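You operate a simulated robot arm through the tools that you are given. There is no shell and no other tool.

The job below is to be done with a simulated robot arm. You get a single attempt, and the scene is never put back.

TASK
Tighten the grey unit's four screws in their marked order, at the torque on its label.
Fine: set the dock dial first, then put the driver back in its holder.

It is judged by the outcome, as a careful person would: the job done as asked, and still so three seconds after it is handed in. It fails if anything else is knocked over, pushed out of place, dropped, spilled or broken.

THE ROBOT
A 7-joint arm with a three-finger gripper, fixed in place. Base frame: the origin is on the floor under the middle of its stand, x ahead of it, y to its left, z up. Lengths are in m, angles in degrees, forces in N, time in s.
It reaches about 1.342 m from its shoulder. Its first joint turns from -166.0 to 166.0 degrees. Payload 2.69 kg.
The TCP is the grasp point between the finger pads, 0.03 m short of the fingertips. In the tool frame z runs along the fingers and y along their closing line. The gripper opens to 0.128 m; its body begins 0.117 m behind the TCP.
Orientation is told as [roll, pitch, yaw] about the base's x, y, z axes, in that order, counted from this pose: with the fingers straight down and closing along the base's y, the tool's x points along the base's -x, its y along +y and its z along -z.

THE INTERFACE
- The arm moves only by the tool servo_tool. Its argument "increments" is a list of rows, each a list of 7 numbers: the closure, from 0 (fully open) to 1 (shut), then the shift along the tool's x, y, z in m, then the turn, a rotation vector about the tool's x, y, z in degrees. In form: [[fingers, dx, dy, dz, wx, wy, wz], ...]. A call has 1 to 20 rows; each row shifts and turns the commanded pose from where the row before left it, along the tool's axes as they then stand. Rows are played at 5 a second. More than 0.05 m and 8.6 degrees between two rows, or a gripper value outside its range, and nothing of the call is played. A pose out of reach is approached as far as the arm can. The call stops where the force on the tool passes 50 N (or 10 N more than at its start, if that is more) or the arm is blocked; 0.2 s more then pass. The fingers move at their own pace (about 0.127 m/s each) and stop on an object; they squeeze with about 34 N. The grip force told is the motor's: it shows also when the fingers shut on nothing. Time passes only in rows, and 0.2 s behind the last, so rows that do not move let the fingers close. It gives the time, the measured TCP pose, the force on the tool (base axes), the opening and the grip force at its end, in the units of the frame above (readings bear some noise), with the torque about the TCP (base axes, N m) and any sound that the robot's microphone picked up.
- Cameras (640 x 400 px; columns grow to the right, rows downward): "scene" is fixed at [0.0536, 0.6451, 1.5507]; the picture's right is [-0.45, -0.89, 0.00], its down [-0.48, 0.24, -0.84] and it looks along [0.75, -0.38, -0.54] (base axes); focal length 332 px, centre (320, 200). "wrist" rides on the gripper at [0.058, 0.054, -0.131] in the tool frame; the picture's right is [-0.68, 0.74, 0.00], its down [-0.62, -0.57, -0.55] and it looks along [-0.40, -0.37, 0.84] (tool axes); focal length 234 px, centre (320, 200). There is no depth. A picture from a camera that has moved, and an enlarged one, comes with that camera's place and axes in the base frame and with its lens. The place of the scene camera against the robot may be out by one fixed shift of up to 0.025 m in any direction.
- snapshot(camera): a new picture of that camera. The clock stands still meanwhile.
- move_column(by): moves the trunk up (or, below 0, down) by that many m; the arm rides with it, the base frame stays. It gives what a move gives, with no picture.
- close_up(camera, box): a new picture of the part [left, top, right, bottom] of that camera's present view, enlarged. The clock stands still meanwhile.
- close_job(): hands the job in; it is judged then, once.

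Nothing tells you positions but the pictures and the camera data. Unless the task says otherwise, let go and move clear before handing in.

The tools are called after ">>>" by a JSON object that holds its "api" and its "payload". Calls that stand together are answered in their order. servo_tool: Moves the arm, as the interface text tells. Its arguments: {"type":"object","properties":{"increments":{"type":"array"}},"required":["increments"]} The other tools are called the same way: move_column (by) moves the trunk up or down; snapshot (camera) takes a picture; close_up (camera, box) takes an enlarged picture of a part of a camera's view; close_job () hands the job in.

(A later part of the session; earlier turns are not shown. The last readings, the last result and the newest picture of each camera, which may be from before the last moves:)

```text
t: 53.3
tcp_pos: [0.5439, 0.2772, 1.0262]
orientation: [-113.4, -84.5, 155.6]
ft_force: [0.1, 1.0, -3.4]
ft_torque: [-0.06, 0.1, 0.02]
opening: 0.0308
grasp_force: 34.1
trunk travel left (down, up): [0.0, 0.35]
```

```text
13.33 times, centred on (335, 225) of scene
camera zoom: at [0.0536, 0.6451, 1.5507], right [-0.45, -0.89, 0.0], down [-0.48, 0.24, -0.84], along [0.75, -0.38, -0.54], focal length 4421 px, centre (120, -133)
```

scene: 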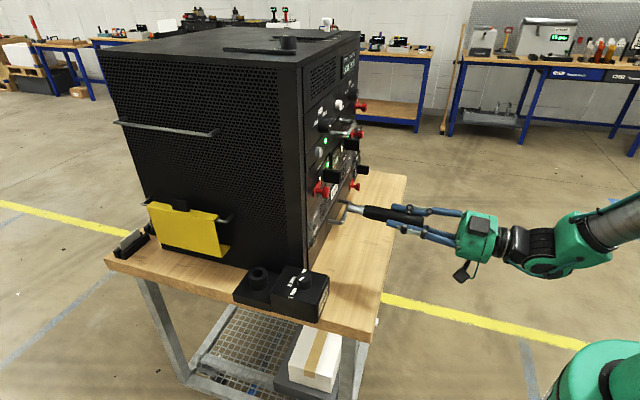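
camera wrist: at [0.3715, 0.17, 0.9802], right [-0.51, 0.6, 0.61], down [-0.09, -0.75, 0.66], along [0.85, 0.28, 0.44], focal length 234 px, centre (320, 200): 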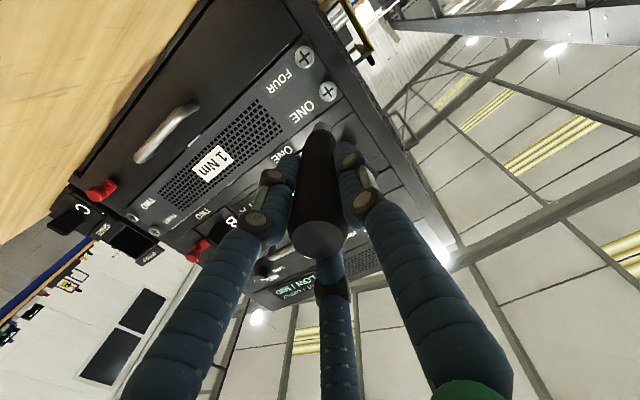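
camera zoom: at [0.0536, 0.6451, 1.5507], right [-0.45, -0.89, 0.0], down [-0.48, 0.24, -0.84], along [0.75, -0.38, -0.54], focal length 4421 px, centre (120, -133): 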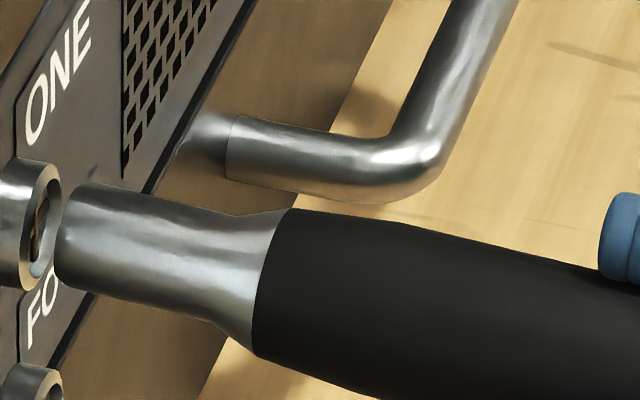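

Now it is concentric in both views with about 5 mm left. I advance gently until contact.

>>> {"api": "servo_tool", "payload": {"increments": [[1.0, 0.0001, 0.0001, 0.002, 0, 0, 0], [1.0, 0.0001, 0.0001, 0.002, 0, 0, 0], [1.0, 0, 0, 0.0015, 0, 0, 0]]}}

>>> {"api": "close_up", "payload": {"camera": "wrist", "box": [290, 105, 350, 145]}}

>>> {"api": "close_up", "payload": {"camera": "scene", "box": [315, 210, 355, 240]}}

```text
t: 54.1
tcp_pos: [0.5496, 0.2799, 1.026]
orientation: [-113.7, -84.4, 156.0]
ft_force: [-5.5, -1.5, -2.0]
ft_torque: [0.05, -0.01, 0.3]
opening: 0.0306
grasp_force: 34.6
trunk travel left (down, up): [0.0, 0.35]
```

```text
10.00 times, centred on (320, 125) of wrist
camera zoom: at [0.4227, 0.2299, 0.9581], right [-0.55, 0.57, 0.61], down [-0.08, -0.76, 0.64], along [0.83, 0.31, 0.47], focal length 2342 px, centre (320, 950)
```

zoom: 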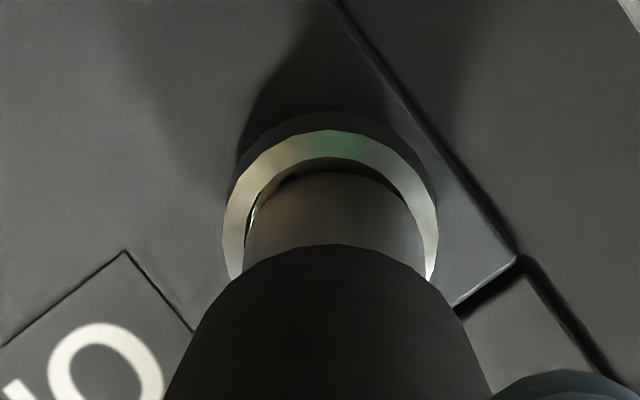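

```text
13.33 times, centred on (335, 225) of scene
camera zoom: at [0.0536, 0.6451, 1.5507], right [-0.45, -0.89, 0.0], down [-0.48, 0.24, -0.84], along [0.75, -0.38, -0.54], focal length 4421 px, centre (120, -133)
```

zoom: 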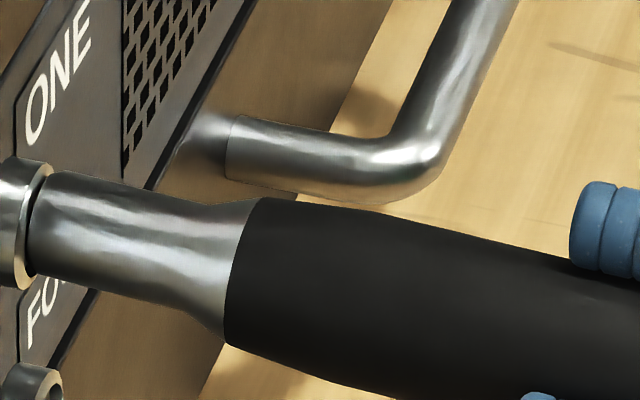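

Light contact (about 5 N). I press a little further to seat it and watch the force.

>>> {"api": "servo_tool", "payload": {"increments": [[1.0, 0.0001, 0.0006, 0.0015, 0, 0, 0], [1.0, 0, 0, 0.0015, 0, 0, 0], [1.0, 0, 0, 0, 0, 0, 0]]}}

>>> {"api": "close_up", "payload": {"camera": "wrist", "box": [290, 105, 350, 145]}}

>>> {"api": "close_up", "payload": {"camera": "scene", "box": [315, 210, 355, 240]}}

```text
t: 54.9
tcp_pos: [0.5502, 0.2824, 1.0263]
orientation: [-113.5, -84.7, 155.6]
ft_force: [-0.8, -4.0, -2.9]
ft_torque: [-0.08, 0.08, -0.23]
opening: 0.0305
grasp_force: 33.5
trunk travel left (down, up): [0.0, 0.35]
```

```text
10.00 times, centred on (320, 125) of wrist
camera zoom: at [0.4243, 0.2323, 0.9576], right [-0.55, 0.57, 0.61], down [-0.08, -0.76, 0.64], along [0.83, 0.31, 0.47], focal length 2342 px, centre (320, 950)
```

zoom: 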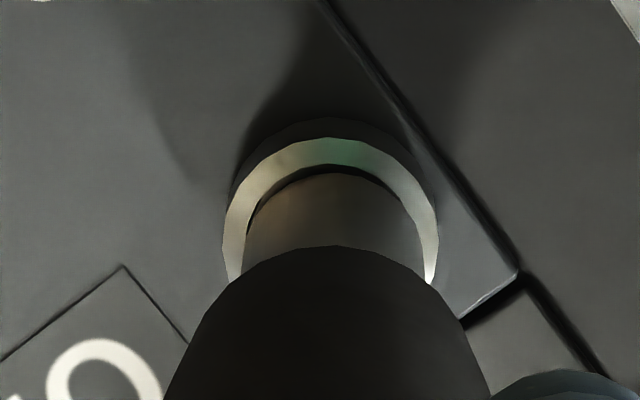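

```text
13.33 times, centred on (335, 225) of scene
camera zoom: at [0.0536, 0.6451, 1.5507], right [-0.45, -0.89, 0.0], down [-0.48, 0.24, -0.84], along [0.75, -0.38, -0.54], focal length 4421 px, centre (120, -133)
```

zoom: 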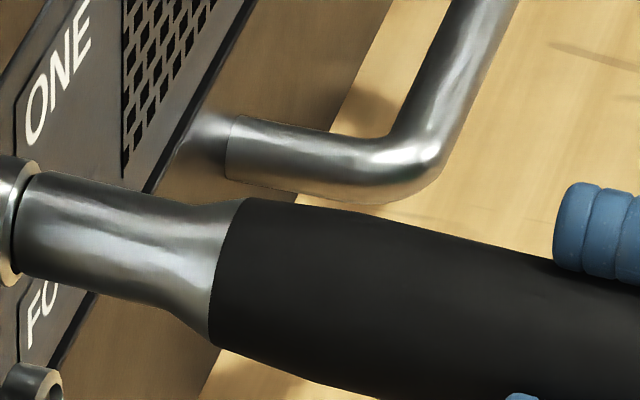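

The tip is entering the screw's recess. I press slightly further.

>>> {"api": "servo_tool", "payload": {"increments": [[1.0, 0.0001, -0.0002, 0.0015, 0, 0, 0], [1.0, 0, 0.0001, 0.0015, 0, 0, 0], [1.0, 0, 0, 0, 0, 0, 0]]}}

>>> {"api": "close_up", "payload": {"camera": "scene", "box": [310, 205, 350, 235]}}

```text
t: 55.7
tcp_pos: [0.5514, 0.2854, 1.0259]
orientation: [-114.0, -84.5, 156.4]
ft_force: [-5.6, -4.9, -1.3]
ft_torque: [0.11, -0.08, 0.01]
opening: 0.0305
grasp_force: 33.9
trunk travel left (down, up): [0.0, 0.35]
```

```text
13.33 times, centred on (330, 220) of scene
camera zoom: at [0.0536, 0.6451, 1.5507], right [-0.45, -0.89, 0.0], down [-0.48, 0.24, -0.84], along [0.75, -0.38, -0.54], focal length 4421 px, centre (187, -67)
```

zoom: 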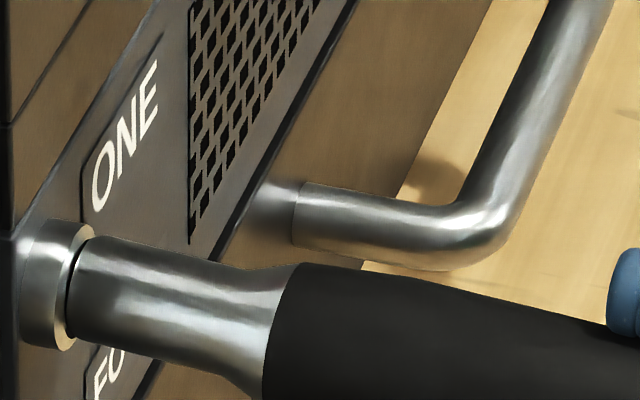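

Seated: about 7 N axial, no side load. I start turning clockwise in small steps and watch the torque.

>>> {"api": "servo_tool", "payload": {"increments": [[1.0, -0.0003, 0.0003, 0, 0.2, 0.3, 7], [1.0, -0.0003, 0.0003, 0, 0.2, 0.3, 7], [1.0, -0.0003, 0.0003, 0, 0.2, 0.3, 7]]}}

>>> {"api": "close_up", "payload": {"camera": "wrist", "box": [280, 95, 360, 155]}}

```text
t: 56.5
tcp_pos: [0.552, 0.2855, 1.0282]
orientation: [94.4, -73.8, -52.4]
ft_force: [-0.7, -0.1, -2.8]
ft_torque: [-0.08, 0.06, -0.01]
opening: 0.0307
grasp_force: 33.6
trunk travel left (down, up): [0.0, 0.35]
```

```text
6.67 times, centred on (320, 125) of wrist
camera zoom: at [0.4109, 0.2489, 0.9822], right [-0.36, 0.37, 0.85], down [0.06, -0.9, 0.42], along [0.93, 0.21, 0.3], focal length 1561 px, centre (320, 700)
```

zoom: 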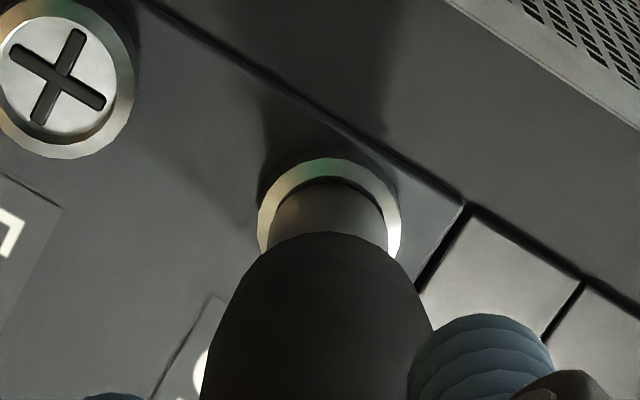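

Rotation met no resistance and the axial push faded. I press forward again to keep the bit engaged.

>>> {"api": "servo_tool", "payload": {"increments": [[1.0, 0.0001, 0.0001, 0.002, 0, 0, 0], [1.0, 0.0001, 0, 0.001, 0, 0, 0], [1.0, 0, 0, 0, 0, 0, 0]]}}

>>> {"api": "close_up", "payload": {"camera": "scene", "box": [310, 205, 350, 235]}}

```text
t: 57.4
tcp_pos: [0.5517, 0.2855, 1.0256]
orientation: [94.4, -73.8, -52.6]
ft_force: [-25.2, -21.9, 7.9]
ft_torque: [0.85, -0.85, 0.31]
opening: 0.0309
grasp_force: 34.5
trunk travel left (down, up): [0.0, 0.35]
stopped in row 3: the force on the tool passed its limit at 51 N (the readings are from after the stop); the commanded pose is now the measured one
```

```text
13.33 times, centred on (330, 220) of scene
camera zoom: at [0.0536, 0.6451, 1.5507], right [-0.45, -0.89, 0.0], down [-0.48, 0.24, -0.84], along [0.75, -0.38, -0.54], focal length 4421 px, centre (187, -67)
```

zoom: 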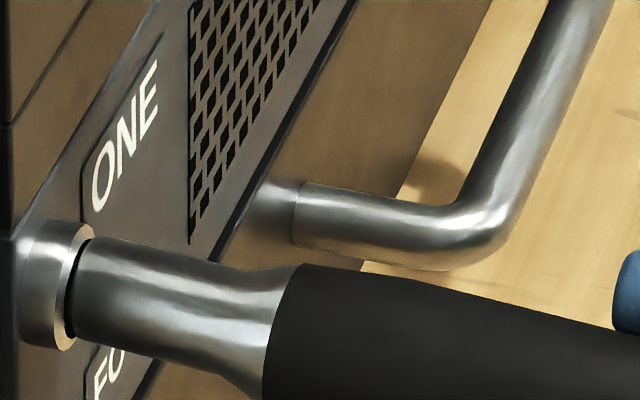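

Contact is stiff (now pressing about 33 N). With this firm pressure I turn clockwise again.

>>> {"api": "servo_tool", "payload": {"increments": [[1.0, -0.0002, 0.0003, 0, 0.2, 0.3, 6], [1.0, -0.0002, 0.0003, 0, 0.2, 0.3, 6], [1.0, -0.0002, 0.0003, 0, 0.2, 0.3, 6]]}}

>>> {"api": "close_up", "payload": {"camera": "scene", "box": [310, 205, 350, 235]}}

>>> {"api": "snapshot", "payload": {"camera": "wrist"}}

```text
t: 58.1
tcp_pos: [0.5515, 0.2865, 1.0253]
orientation: [89.8, -55.7, -48.2]
ft_force: [-20.6, -24.7, -7.7]
ft_torque: [-0.46, 0.48, -0.34]
opening: 0.0309
grasp_force: 34.2
trunk travel left (down, up): [0.0, 0.35]
```

```text
13.33 times, centred on (330, 220) of scene
camera zoom: at [0.0536, 0.6451, 1.5507], right [-0.45, -0.89, 0.0], down [-0.48, 0.24, -0.84], along [0.75, -0.38, -0.54], focal length 4421 px, centre (187, -67)
```

zoom: 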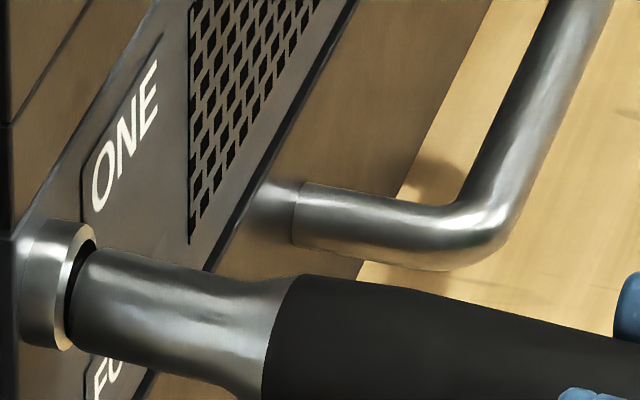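

```text
taken
camera wrist: at [0.4037, 0.2569, 1.0064], right [-0.15, 0.17, 0.97], down [0.13, -0.97, 0.19], along [0.98, 0.16, 0.12], focal length 234 px, centre (320, 200)
```

wrist: 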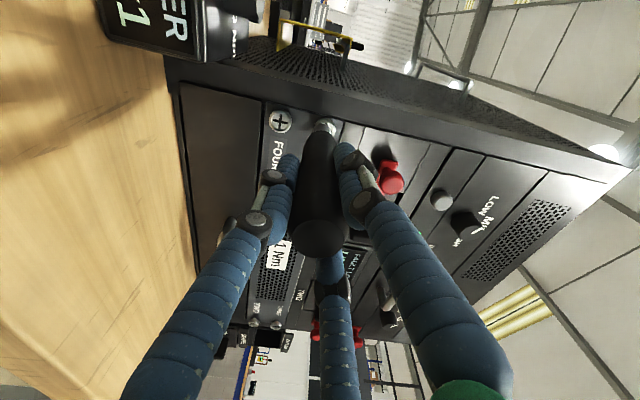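

There's no torsional resistance yet. The dock's display is visible at the top left; I read it.

>>> {"api": "close_up", "payload": {"camera": "wrist", "box": [80, 0, 260, 110]}}

>>> {"api": "close_up", "payload": {"camera": "scene", "box": [270, 260, 350, 330]}}

>>> {"api": "close_up", "payload": {"camera": "wrist", "box": [260, 90, 380, 170]}}

```text
3.56 times, centred on (170, 55) of wrist
camera zoom: at [0.4037, 0.2569, 1.0064], right [-0.15, 0.17, 0.97], down [0.13, -0.97, 0.19], along [0.98, 0.16, 0.12], focal length 833 px, centre (853, 716)
```

zoom: 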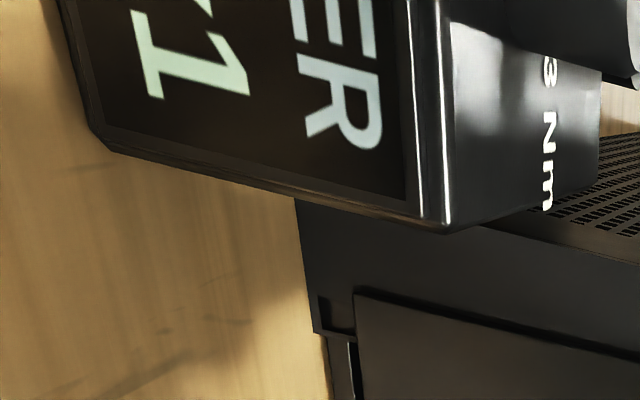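

```text
5.71 times, centred on (310, 295) of scene
camera zoom: at [0.0536, 0.6451, 1.5507], right [-0.45, -0.89, 0.0], down [-0.48, 0.24, -0.84], along [0.75, -0.38, -0.54], focal length 1895 px, centre (377, -343)
```

zoom: 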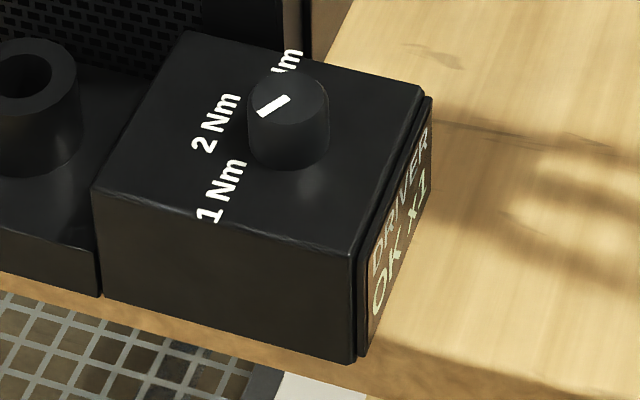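

```text
5.00 times, centred on (320, 130) of wrist
camera zoom: at [0.4037, 0.2569, 1.0064], right [-0.15, 0.17, 0.97], down [0.13, -0.97, 0.19], along [0.98, 0.16, 0.12], focal length 1171 px, centre (320, 550)
```

zoom: 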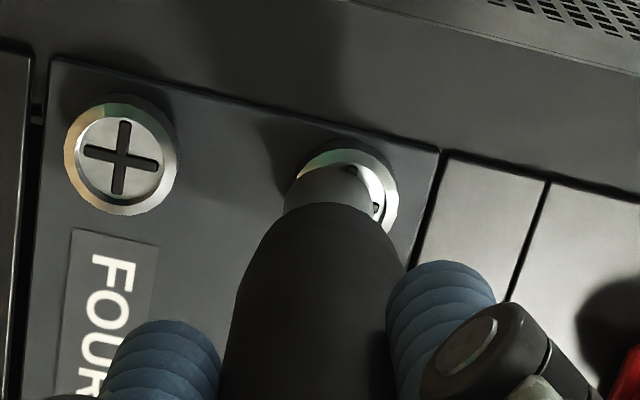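

The dock display reads "DRIVER OK X1": the driver is powered and triggers when pressed, so screw ONE is done. I back straight off now so it can't trigger twice.

>>> {"api": "servo_tool", "payload": {"increments": [[1.0, -0.0003, -0.0005, -0.01, 0, 0, 0], [1.0, -0.0006, -0.001, -0.02, 0, 0, 0], [1.0, -0.0009, -0.0015, -0.03, 0, 0, 0], [1.0, 0, 0, 0, 0, 0, 0]]}}

>>> {"api": "close_up", "payload": {"camera": "scene", "box": [290, 200, 370, 330]}}

>>> {"api": "snapshot", "payload": {"camera": "wrist"}}

>>> {"api": "close_up", "payload": {"camera": "wrist", "box": [230, 90, 390, 190]}}

```text
t: 59.1
tcp_pos: [0.51, 0.2452, 1.0264]
orientation: [90.1, -55.8, -48.4]
ft_force: [0.1, 0.6, -2.9]
ft_torque: [-0.07, 0.09, 0.0]
opening: 0.0308
grasp_force: 34.0
trunk travel left (down, up): [0.0, 0.35]
```

```text
3.08 times, centred on (330, 265) of scene
camera zoom: at [0.0536, 0.6451, 1.5507], right [-0.45, -0.89, 0.0], down [-0.48, 0.24, -0.84], along [0.75, -0.38, -0.54], focal length 1020 px, centre (289, 0)
```

zoom: 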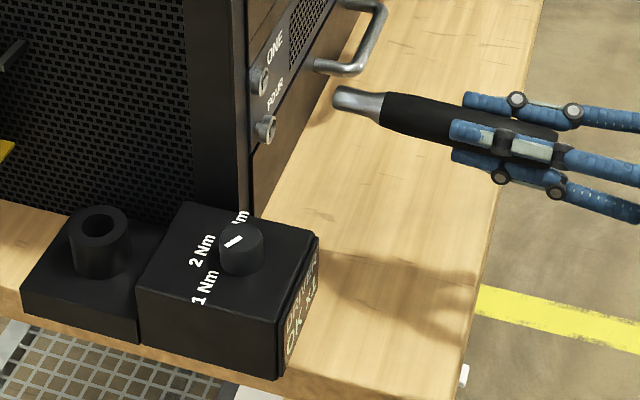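

```text
taken
camera wrist: at [0.3625, 0.2151, 1.007], right [-0.15, 0.17, 0.97], down [0.13, -0.97, 0.19], along [0.98, 0.16, 0.13], focal length 234 px, centre (320, 200)
```

wrist: 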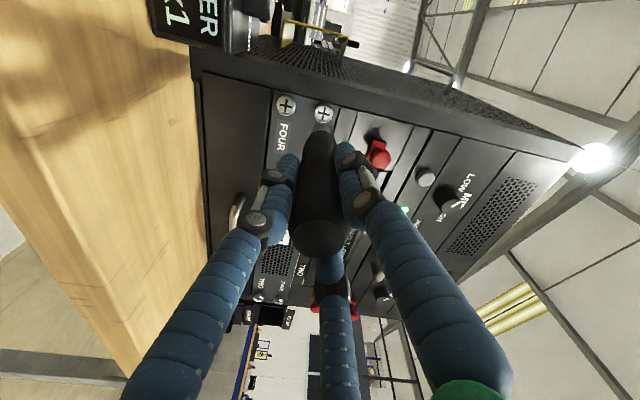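

```text
4.00 times, centred on (310, 140) of wrist
camera zoom: at [0.3625, 0.2151, 1.007], right [-0.15, 0.17, 0.97], down [0.13, -0.97, 0.19], along [0.98, 0.16, 0.13], focal length 937 px, centre (360, 440)
```

zoom: 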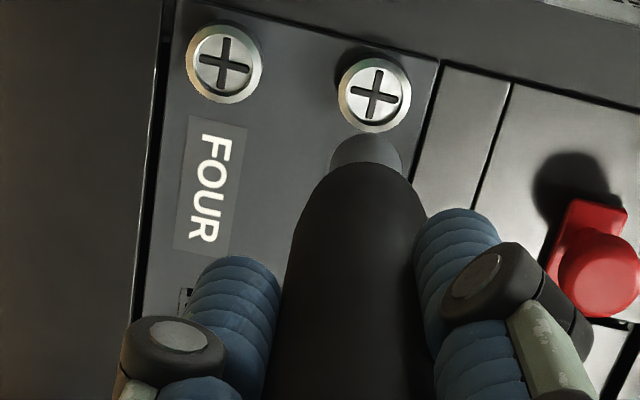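

Screw ONE shows OK and the driver is clear. I now translate right along the panel toward screw TWO (bottom right), staying back from the handles and levers.

>>> {"api": "servo_tool", "payload": {"increments": [[1.0, -0.0006, -0.001, -0.02, 0, 0, 0], [1.0, -0.02515, -0.03686, 0.00262, 0, 0, 0], [1.0, -0.02515, -0.03686, 0.00262, 0, 0, 0], [1.0, -0.02515, -0.03686, 0.00262, 0, 0, 0], [1.0, -0.02515, -0.03686, 0.00262, 0, 0, 0], [1.0, -0.02515, -0.03686, 0.00262, 0, 0, 0]]}}

>>> {"api": "servo_tool", "payload": {"increments": [[1.0, -0.02515, -0.03686, 0.00262, 0, 0, 0], [1.0, -0.02515, -0.03686, 0.00262, 0, 0, 0], [1.0, -0.02515, -0.03686, 0.00262, 0, 0, 0], [1.0, -0.02515, -0.03686, 0.00262, 0, 0, 0], [1.0, 0, 0, 0, 0, 0, 0]]}}

>>> {"api": "snapshot", "payload": {"camera": "wrist"}}

>>> {"api": "snapshot", "payload": {"camera": "scene"}}

```text
t: 60.5
tcp_pos: [0.6522, 0.0709, 1.0268]
orientation: [90.0, -56.0, -48.4]
ft_force: [0.2, 0.9, -3.3]
ft_torque: [-0.05, 0.06, -0.07]
opening: 0.0305
grasp_force: 34.0
trunk travel left (down, up): [0.0, 0.35]
```

```text
t: 61.8
tcp_pos: [0.7786, -0.0539, 1.0249]
orientation: [90.0, -55.8, -48.5]
ft_force: [0.0, 0.0, -4.6]
ft_torque: [-0.02, 0.05, 0.04]
opening: 0.0308
grasp_force: 34.1
trunk travel left (down, up): [0.0, 0.35]
```

```text
taken
camera wrist: at [0.6305, -0.0826, 1.0058], right [-0.15, 0.17, 0.97], down [0.13, -0.97, 0.19], along [0.98, 0.16, 0.13], focal length 234 px, centre (320, 200)
```

wrist: 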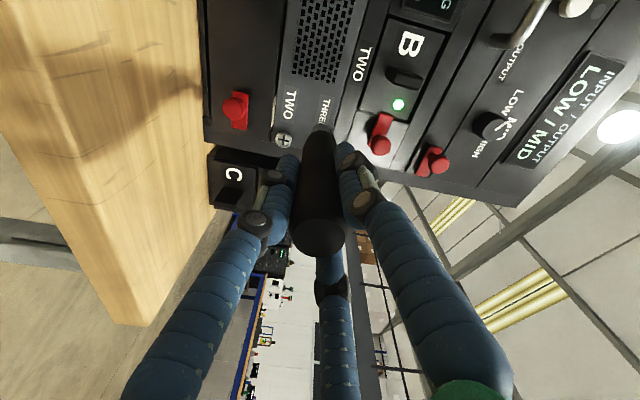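

```text
taken
```

scene: 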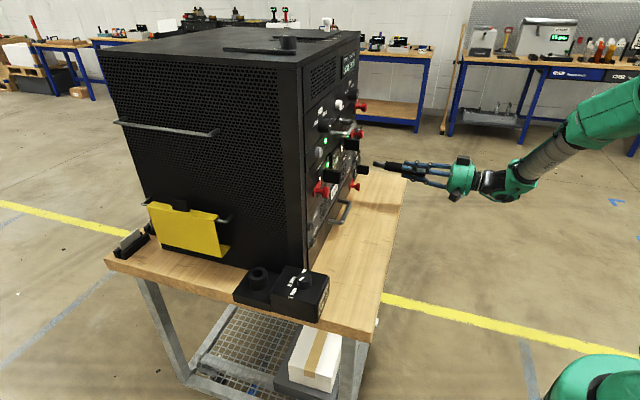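

>>> {"api": "close_up", "payload": {"camera": "wrist", "box": [240, 90, 360, 170]}}

```text
5.00 times, centred on (300, 130) of wrist
camera zoom: at [0.6305, -0.0826, 1.0058], right [-0.15, 0.17, 0.97], down [0.13, -0.97, 0.19], along [0.98, 0.16, 0.13], focal length 1171 px, centre (420, 550)
```

zoom: 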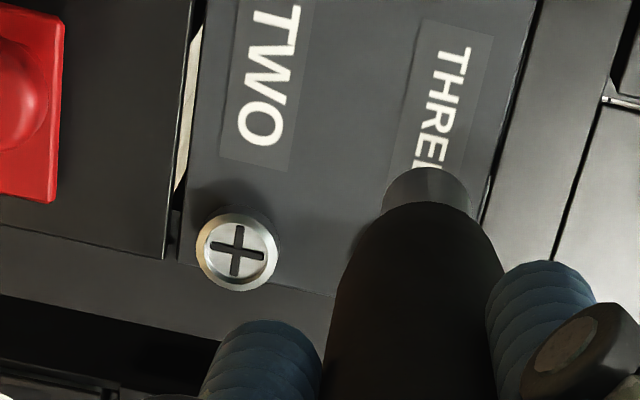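

I locate TWO at about (0.963, 0.048, 0.980). I move down and right in front of it, then partly forward.

>>> {"api": "servo_tool", "payload": {"increments": [[1.0, 0.0046, -0.0343, 0.0016, 0, 0, 0], [1.0, 0.0046, -0.0343, 0.0016, 0, 0, 0], [1.0, 0.0006, 0.0008, 0.016, 0, 0, 0], [1.0, 0.0006, 0.0008, 0.016, 0, 0, 0], [1.0, 0, 0, 0, 0, 0, 0]]}}

>>> {"api": "close_up", "payload": {"camera": "wrist", "box": [270, 90, 370, 160]}}

>>> {"api": "close_up", "payload": {"camera": "scene", "box": [330, 140, 410, 200]}}

```text
t: 63.0
tcp_pos: [0.839, -0.0662, 0.9779]
orientation: [90.1, -55.8, -48.5]
ft_force: [-0.3, 0.4, -3.9]
ft_torque: [-0.05, 0.07, 0.0]
opening: 0.0306
grasp_force: 34.1
trunk travel left (down, up): [0.0, 0.35]
```

```text
5.71 times, centred on (320, 125) of wrist
camera zoom: at [0.6914, -0.0966, 0.9588], right [-0.15, 0.17, 0.97], down [0.13, -0.97, 0.19], along [0.98, 0.16, 0.13], focal length 1338 px, centre (320, 629)
```

zoom: 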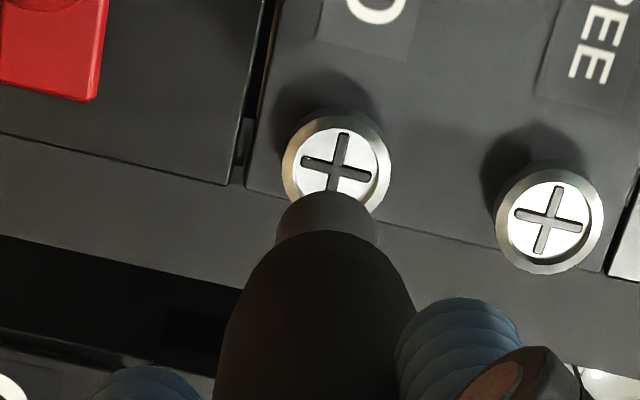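

```text
6.67 times, centred on (370, 170) of scene
camera zoom: at [0.0536, 0.6451, 1.5507], right [-0.45, -0.89, 0.0], down [-0.48, 0.24, -0.84], along [0.75, -0.38, -0.54], focal length 2211 px, centre (-13, 400)
```

zoom: 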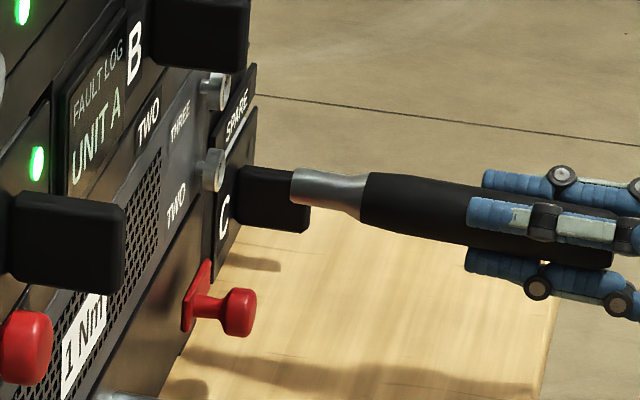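

Both right-hand screws are visible; the driver needs about 1.6 mm upward. I correct and advance 3 cm.

>>> {"api": "servo_tool", "payload": {"increments": [[1.0, -0.0011, 0.0012, 0, 0, 0, 0], [1.0, 0.0005, 0.0008, 0.015, 0, 0, 0], [1.0, 0.0005, 0.0008, 0.015, 0, 0, 0], [1.0, 0, 0, 0, 0, 0, 0]]}}

>>> {"api": "close_up", "payload": {"camera": "wrist", "box": [290, 105, 350, 145]}}

>>> {"api": "close_up", "payload": {"camera": "scene", "box": [340, 150, 380, 180]}}

```text
t: 64.0
tcp_pos: [0.8614, -0.0447, 0.9788]
orientation: [90.1, -56.0, -48.4]
ft_force: [-1.0, 0.2, -3.3]
ft_torque: [-0.06, 0.06, 0.01]
opening: 0.0309
grasp_force: 34.3
trunk travel left (down, up): [0.0, 0.35]
```

```text
10.00 times, centred on (320, 125) of wrist
camera zoom: at [0.7133, -0.0749, 0.9608], right [-0.15, 0.17, 0.97], down [0.13, -0.97, 0.19], along [0.98, 0.16, 0.13], focal length 2342 px, centre (320, 950)
```

zoom: 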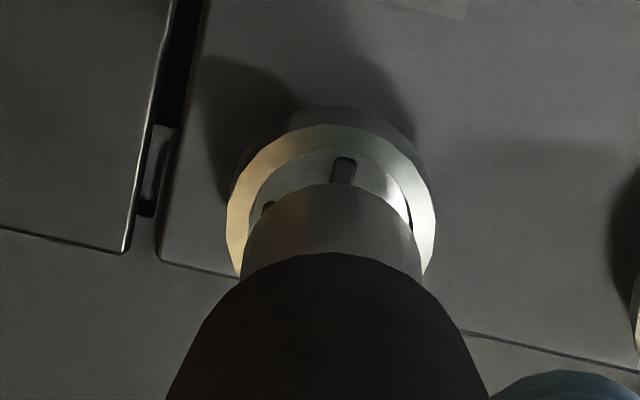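

```text
13.33 times, centred on (360, 165) of scene
camera zoom: at [0.0536, 0.6451, 1.5507], right [-0.45, -0.89, 0.0], down [-0.48, 0.24, -0.84], along [0.75, -0.38, -0.54], focal length 4421 px, centre (-213, 667)
```

zoom: 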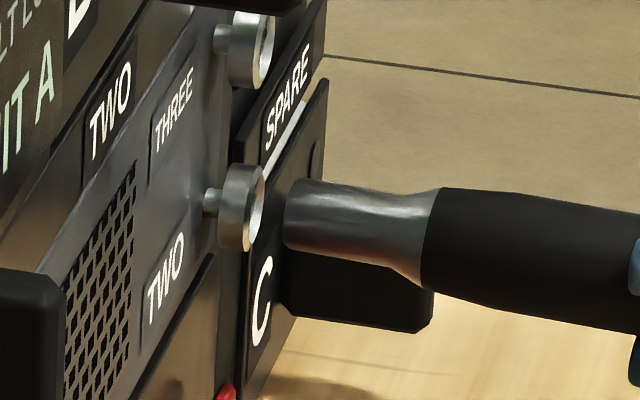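

Screw TWO visibly sticks out (loose) and the driver is concentric. I advance gently onto it.

>>> {"api": "servo_tool", "payload": {"increments": [[1.0, 0.0001, 0.0002, 0.004, 0, 0, 0], [1.0, 0.0001, 0.0002, 0.004, 0, 0, 0], [1.0, 0.0001, 0.0001, 0.002, 0, 0, 0], [1.0, 0, 0, 0, 0, 0, 0]]}}

>>> {"api": "close_up", "payload": {"camera": "wrist", "box": [290, 105, 350, 145]}}

>>> {"api": "close_up", "payload": {"camera": "scene", "box": [340, 150, 380, 180]}}

>>> {"api": "close_up", "payload": {"camera": "scene", "box": [310, 275, 350, 325]}}

```text
t: 65.0
tcp_pos: [0.8681, -0.0396, 0.9813]
orientation: [90.1, -55.9, -48.4]
ft_force: [-7.1, -5.2, -3.2]
ft_torque: [-0.14, 0.15, 0.27]
opening: 0.0306
grasp_force: 33.9
trunk travel left (down, up): [0.0, 0.35]
```

```text
10.00 times, centred on (320, 125) of wrist
camera zoom: at [0.7201, -0.0687, 0.9616], right [-0.15, 0.17, 0.97], down [0.13, -0.97, 0.19], along [0.98, 0.16, 0.13], focal length 2342 px, centre (320, 950)
```

zoom: 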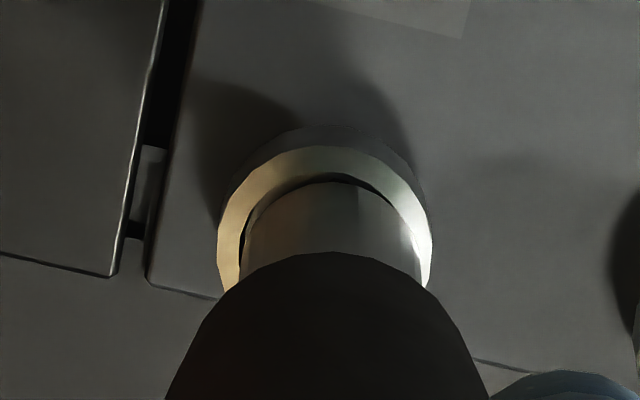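

```text
13.33 times, centred on (360, 165) of scene
camera zoom: at [0.0536, 0.6451, 1.5507], right [-0.45, -0.89, 0.0], down [-0.48, 0.24, -0.84], along [0.75, -0.38, -0.54], focal length 4421 px, centre (-213, 667)
```

zoom: 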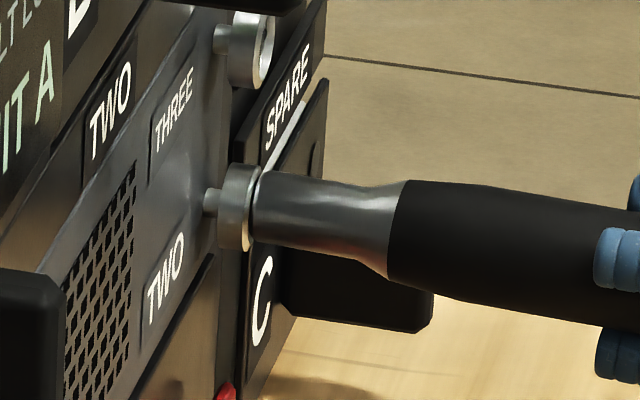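

```text
8.00 times, centred on (330, 300) of scene
camera zoom: at [0.0536, 0.6451, 1.5507], right [-0.45, -0.89, 0.0], down [-0.48, 0.24, -0.84], along [0.75, -0.38, -0.54], focal length 2653 px, centre (240, -600)
```

zoom: 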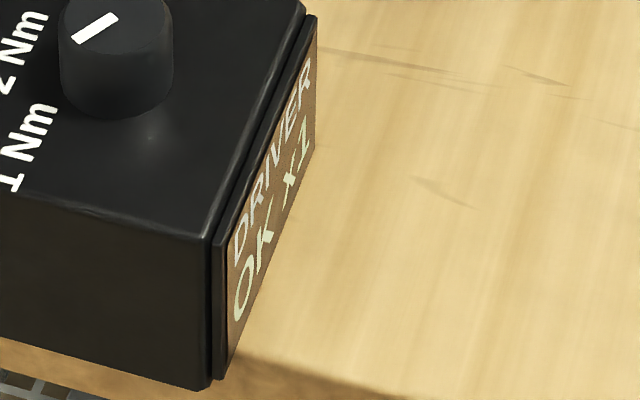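

Contact on TWO (about 9 N). I keep pushing in small steps with a tiny centring correction.

>>> {"api": "servo_tool", "payload": {"increments": [[1.0, 0.0005, -0.0002, 0.001, 0, 0, 0], [1.0, 0.0001, 0.0001, 0.0015, 0, 0, 0], [1.0, 0.0001, 0.0001, 0.0015, 0, 0, 0]]}}

>>> {"api": "close_up", "payload": {"camera": "scene", "box": [340, 150, 380, 180]}}

>>> {"api": "close_up", "payload": {"camera": "scene", "box": [310, 275, 350, 325]}}

```text
t: 65.8
tcp_pos: [0.8713, -0.0376, 0.9809]
orientation: [90.2, -55.8, -48.5]
ft_force: [-18.3, -15.2, -1.9]
ft_torque: [0.0, 0.03, 0.29]
opening: 0.0306
grasp_force: 34.1
trunk travel left (down, up): [0.0, 0.35]
```

```text
13.33 times, centred on (360, 165) of scene
camera zoom: at [0.0536, 0.6451, 1.5507], right [-0.45, -0.89, 0.0], down [-0.48, 0.24, -0.84], along [0.75, -0.38, -0.54], focal length 4421 px, centre (-213, 667)
```

zoom: 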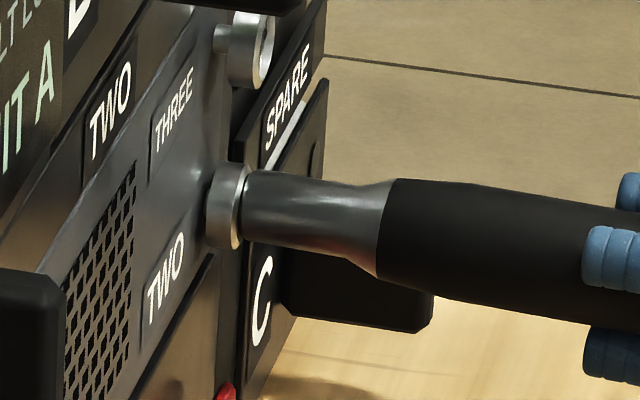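

```text
8.00 times, centred on (330, 300) of scene
camera zoom: at [0.0536, 0.6451, 1.5507], right [-0.45, -0.89, 0.0], down [-0.48, 0.24, -0.84], along [0.75, -0.38, -0.54], focal length 2653 px, centre (240, -600)
```

zoom: 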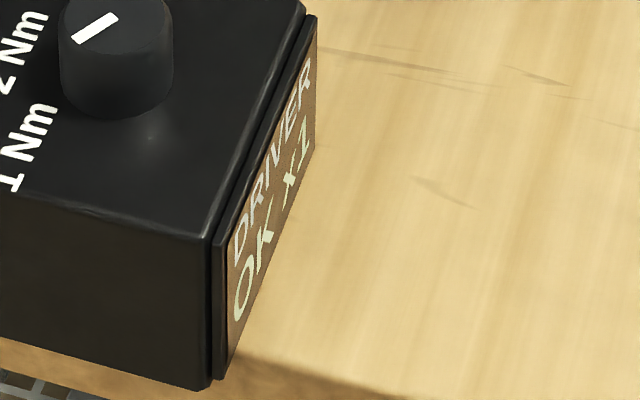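

The head has moved in flush; I hold the pressure and watch the display.

>>> {"api": "servo_tool", "payload": {"increments": [[1.0, 0, 0, 0, 0, 0, 0], [1.0, 0, 0, 0, 0, 0, 0], [1.0, 0, 0, 0, 0, 0, 0]]}}

>>> {"api": "close_up", "payload": {"camera": "scene", "box": [310, 275, 350, 325]}}

>>> {"api": "close_up", "payload": {"camera": "scene", "box": [340, 150, 380, 180]}}

```text
t: 66.5
tcp_pos: [0.8715, -0.0368, 0.9808]
orientation: [90.1, -55.9, -48.3]
ft_force: [0.5, -0.5, -2.9]
ft_torque: [-0.04, 0.05, -0.02]
opening: 0.0309
grasp_force: 34.3
trunk travel left (down, up): [0.0, 0.35]
```

```text
8.00 times, centred on (330, 300) of scene
camera zoom: at [0.0536, 0.6451, 1.5507], right [-0.45, -0.89, 0.0], down [-0.48, 0.24, -0.84], along [0.75, -0.38, -0.54], focal length 2653 px, centre (240, -600)
```

zoom: 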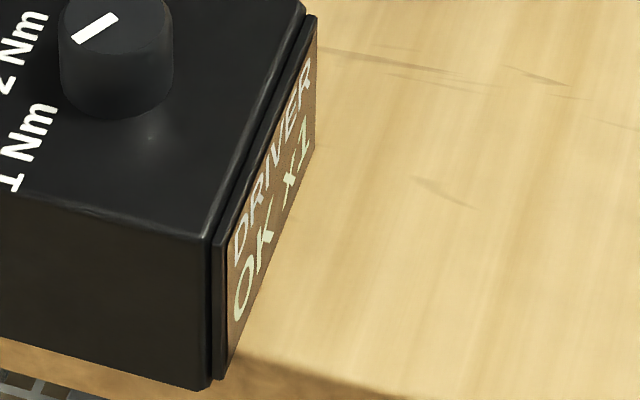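

```text
13.33 times, centred on (360, 165) of scene
camera zoom: at [0.0536, 0.6451, 1.5507], right [-0.45, -0.89, 0.0], down [-0.48, 0.24, -0.84], along [0.75, -0.38, -0.54], focal length 4421 px, centre (-213, 667)
```

zoom: 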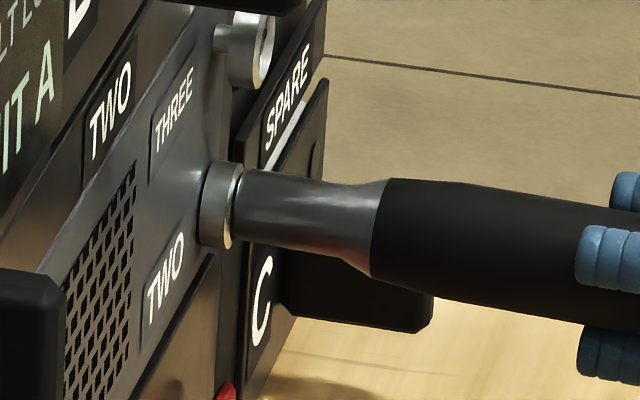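

The force dropped as the screw ran further in, as it did on ONE. I follow it in with another gentle push.

>>> {"api": "servo_tool", "payload": {"increments": [[1.0, 0.0001, 0.0001, 0.001, 0, 0, 0], [1.0, 0, 0.0001, 0.001, 0, 0, 0], [1.0, 0, 0, 0, 0, 0, 0]]}}

>>> {"api": "close_up", "payload": {"camera": "scene", "box": [310, 275, 350, 325]}}

>>> {"api": "close_up", "payload": {"camera": "scene", "box": [340, 150, 380, 180]}}

```text
t: 67.3
tcp_pos: [0.8742, -0.0371, 0.9793]
orientation: [90.0, -55.9, -48.4]
ft_force: [-10.6, -6.9, -0.5]
ft_torque: [0.16, -0.12, 0.36]
opening: 0.0306
grasp_force: 34.4
trunk travel left (down, up): [0.0, 0.35]
```

```text
8.00 times, centred on (330, 300) of scene
camera zoom: at [0.0536, 0.6451, 1.5507], right [-0.45, -0.89, 0.0], down [-0.48, 0.24, -0.84], along [0.75, -0.38, -0.54], focal length 2653 px, centre (240, -600)
```

zoom: 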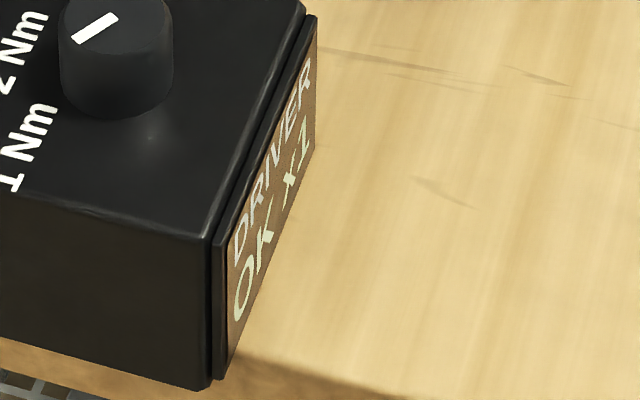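

```text
13.33 times, centred on (360, 165) of scene
camera zoom: at [0.0536, 0.6451, 1.5507], right [-0.45, -0.89, 0.0], down [-0.48, 0.24, -0.84], along [0.75, -0.38, -0.54], focal length 4421 px, centre (-213, 667)
```

zoom: 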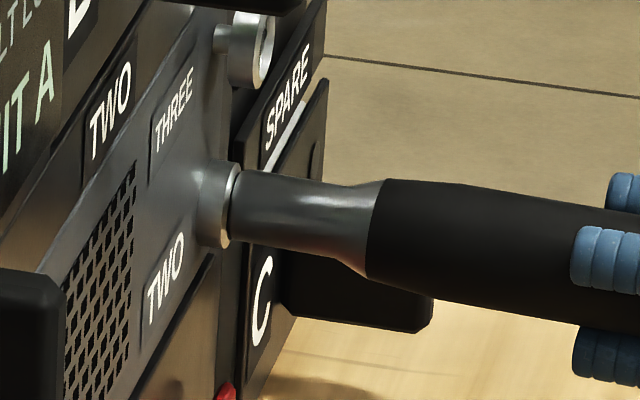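

>>> {"api": "servo_tool", "payload": {"increments": [[1.0, 0.0002, 0.0003, 0.001, 0, 0, 0], [1.0, 0, 0, 0, 0, 0, 0], [1.0, 0, 0, 0, 0, 0, 0]]}}

>>> {"api": "close_up", "payload": {"camera": "scene", "box": [310, 275, 350, 325]}}

>>> {"api": "close_up", "payload": {"camera": "wrist", "box": [290, 105, 350, 145]}}

```text
t: 68.2
tcp_pos: [0.8722, -0.0355, 0.9813]
orientation: [90.1, -55.8, -48.5]
ft_force: [-28.3, -29.1, -5.8]
ft_torque: [-0.4, 0.37, 0.18]
opening: 0.0307
grasp_force: 34.3
trunk travel left (down, up): [0.0, 0.35]
```

```text
8.00 times, centred on (330, 300) of scene
camera zoom: at [0.0536, 0.6451, 1.5507], right [-0.45, -0.89, 0.0], down [-0.48, 0.24, -0.84], along [0.75, -0.38, -0.54], focal length 2653 px, centre (240, -600)
```

zoom: 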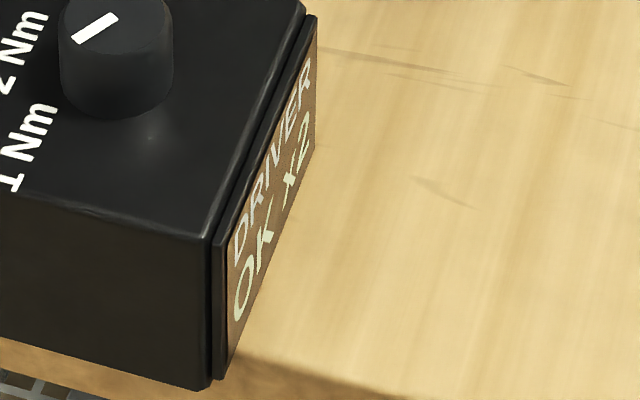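

```text
10.00 times, centred on (320, 125) of wrist
camera zoom: at [0.7248, -0.0643, 0.9611], right [-0.15, 0.17, 0.97], down [0.13, -0.97, 0.19], along [0.98, 0.16, 0.13], focal length 2342 px, centre (320, 950)
```

zoom: 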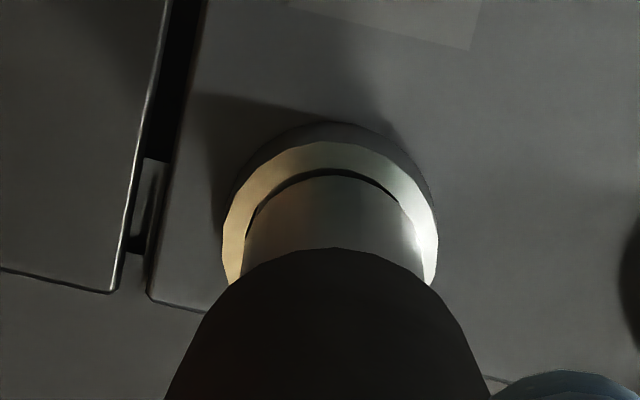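

Display now reads "OK X2". I back off and move up 48 mm to screw THREE.

>>> {"api": "servo_tool", "payload": {"increments": [[1.0, -0.0003, -0.0005, -0.01, 0, 0, 0], [1.0, -0.0012, -0.0018, -0.035, 0, 0, 0], [1.0, -0.0199, 0.0135, 0, 0, 0, 0], [1.0, -0.0198, 0.0135, 0, 0, 0, 0], [1.0, 0, 0, 0, 0, 0, 0]]}}

>>> {"api": "close_up", "payload": {"camera": "wrist", "box": [260, 90, 380, 170]}}

>>> {"api": "close_up", "payload": {"camera": "scene", "box": [330, 130, 410, 190]}}

```text
t: 69.3
tcp_pos: [0.8404, -0.0661, 1.0274]
orientation: [90.1, -55.8, -48.4]
ft_force: [0.5, 0.0, -2.8]
ft_torque: [-0.08, 0.05, 0.0]
opening: 0.0309
grasp_force: 34.0
trunk travel left (down, up): [0.0, 0.35]
```

```text
5.00 times, centred on (320, 130) of wrist
camera zoom: at [0.6927, -0.0946, 1.0092], right [-0.15, 0.17, 0.97], down [0.13, -0.97, 0.19], along [0.98, 0.16, 0.13], focal length 1171 px, centre (320, 550)
```

zoom: 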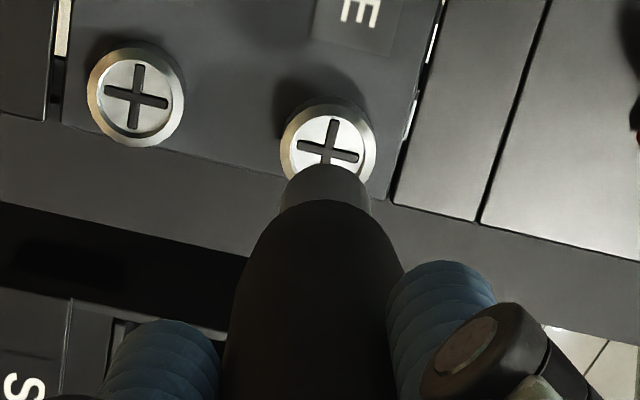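

```text
6.67 times, centred on (370, 160) of scene
camera zoom: at [0.0536, 0.6451, 1.5507], right [-0.45, -0.89, 0.0], down [-0.48, 0.24, -0.84], along [0.75, -0.38, -0.54], focal length 2211 px, centre (-13, 467)
```

zoom: 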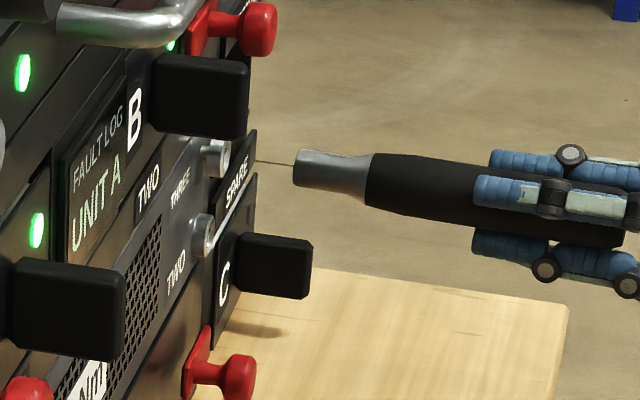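

>>> {"api": "servo_tool", "payload": {"increments": [[1.0, 0.0002, 0.0011, 0.015, 0, 0, 0], [1.0, 0.0005, 0.0008, 0.015, 0, 0, 0], [1.0, 0, 0, 0, 0, 0, 0]]}}

>>> {"api": "close_up", "payload": {"camera": "wrist", "box": [290, 105, 350, 145]}}

>>> {"api": "close_up", "payload": {"camera": "scene", "box": [340, 140, 380, 170]}}

```text
t: 70.2
tcp_pos: [0.863, -0.0436, 1.0282]
orientation: [90.0, -55.8, -48.3]
ft_force: [-0.2, 0.0, -3.0]
ft_torque: [-0.06, 0.04, 0.03]
opening: 0.0308
grasp_force: 33.7
trunk travel left (down, up): [0.0, 0.35]
```

```text
10.00 times, centred on (320, 125) of wrist
camera zoom: at [0.7152, -0.0726, 1.0089], right [-0.15, 0.17, 0.97], down [0.13, -0.97, 0.19], along [0.98, 0.16, 0.13], focal length 2342 px, centre (320, 950)
```

zoom: 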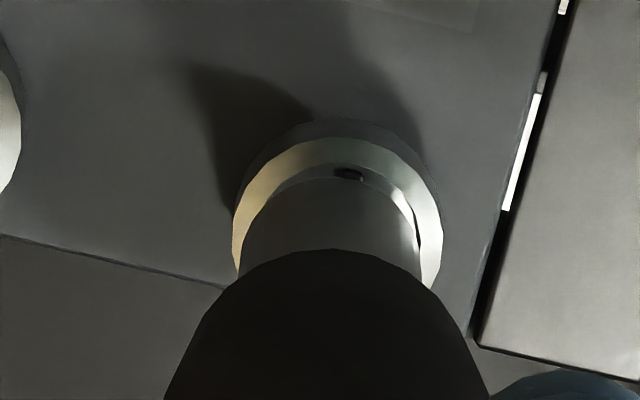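

```text
13.33 times, centred on (360, 155) of scene
camera zoom: at [0.0536, 0.6451, 1.5507], right [-0.45, -0.89, 0.0], down [-0.48, 0.24, -0.84], along [0.75, -0.38, -0.54], focal length 4421 px, centre (-213, 800)
```

zoom: 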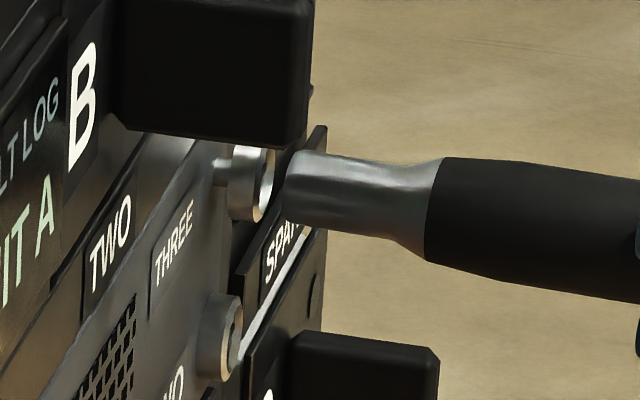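

Nearly aligned; I nudge about 1 mm up/right and approach further.

>>> {"api": "servo_tool", "payload": {"increments": [[1.0, -0.0015, -0.0004, 0.0001, 0, 0, 0], [1.0, 0.0001, 0.0002, 0.004, 0, 0, 0], [1.0, 0, 0, 0, 0, 0, 0]]}}

>>> {"api": "close_up", "payload": {"camera": "wrist", "box": [290, 105, 350, 145]}}

>>> {"api": "close_up", "payload": {"camera": "scene", "box": [345, 145, 375, 165]}}

```text
t: 71.0
tcp_pos: [0.866, -0.0414, 1.0285]
orientation: [90.1, -55.9, -48.4]
ft_force: [-0.4, 0.3, -2.9]
ft_torque: [-0.07, 0.09, 0.01]
opening: 0.0306
grasp_force: 34.1
trunk travel left (down, up): [0.0, 0.35]
```

```text
10.00 times, centred on (320, 125) of wrist
camera zoom: at [0.7178, -0.0711, 1.0098], right [-0.15, 0.17, 0.97], down [0.13, -0.97, 0.19], along [0.98, 0.16, 0.13], focal length 2342 px, centre (320, 950)
```

zoom: 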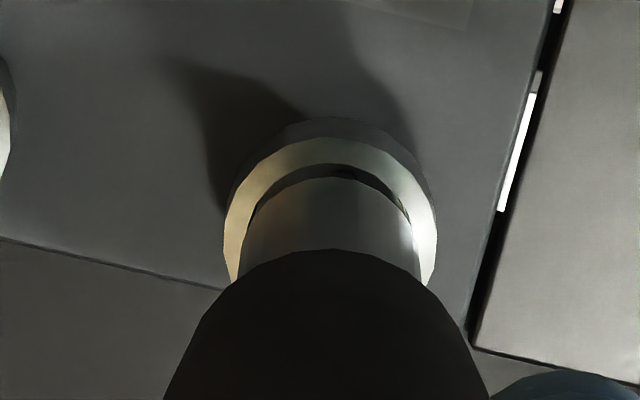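

```text
16.00 times, centred on (360, 155) of scene
camera zoom: at [0.0536, 0.6451, 1.5507], right [-0.45, -0.89, 0.0], down [-0.48, 0.24, -0.84], along [0.75, -0.38, -0.54], focal length 5306 px, centre (-320, 920)
```

zoom: 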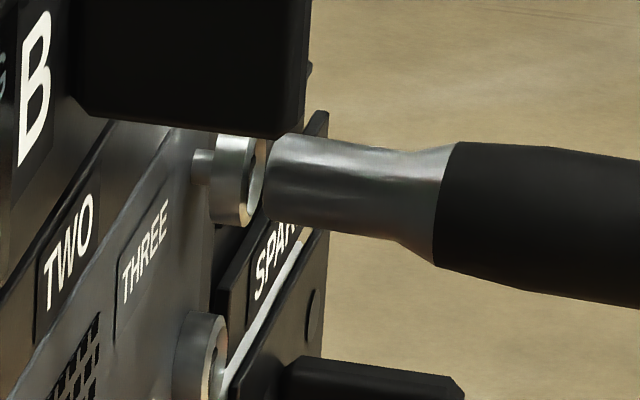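

Concentric now. I advance to contact and begin pushing.

>>> {"api": "servo_tool", "payload": {"increments": [[1.0, 0.0001, 0.0001, 0.002, 0, 0, 0], [1.0, 0.0001, 0.0001, 0.002, 0, 0, 0], [1.0, 0.0001, 0.0001, 0.0015, 0, 0, 0], [1.0, 0, 0, 0, 0, 0, 0]]}}

>>> {"api": "close_up", "payload": {"camera": "wrist", "box": [290, 105, 350, 145]}}

>>> {"api": "close_up", "payload": {"camera": "scene", "box": [345, 145, 375, 165]}}

```text
t: 72.0
tcp_pos: [0.8705, -0.0382, 1.0294]
orientation: [90.2, -56.0, -48.4]
ft_force: [-0.8, -1.1, -3.1]
ft_torque: [-0.02, 0.02, -0.02]
opening: 0.0305
grasp_force: 33.8
trunk travel left (down, up): [0.0, 0.35]
```

```text
10.00 times, centred on (320, 125) of wrist
camera zoom: at [0.7216, -0.0673, 1.011], right [-0.15, 0.17, 0.97], down [0.13, -0.97, 0.19], along [0.98, 0.16, 0.13], focal length 2342 px, centre (320, 950)
```

zoom: 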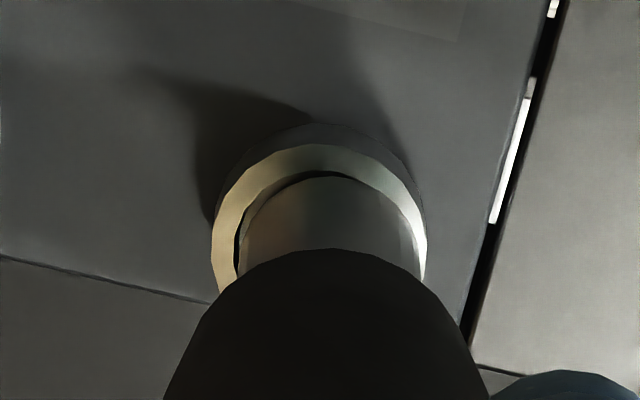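

```text
16.00 times, centred on (360, 155) of scene
camera zoom: at [0.0536, 0.6451, 1.5507], right [-0.45, -0.89, 0.0], down [-0.48, 0.24, -0.84], along [0.75, -0.38, -0.54], focal length 5306 px, centre (-320, 920)
```

zoom: 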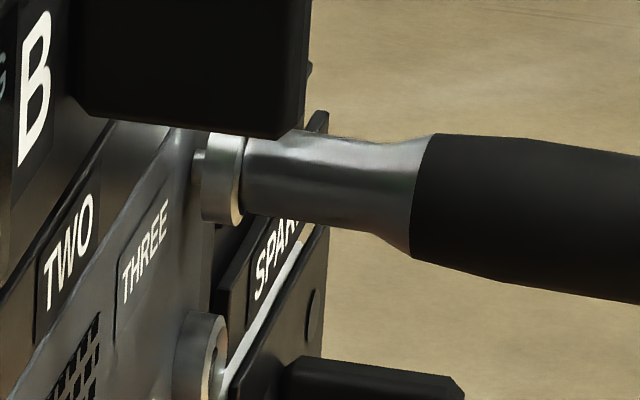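

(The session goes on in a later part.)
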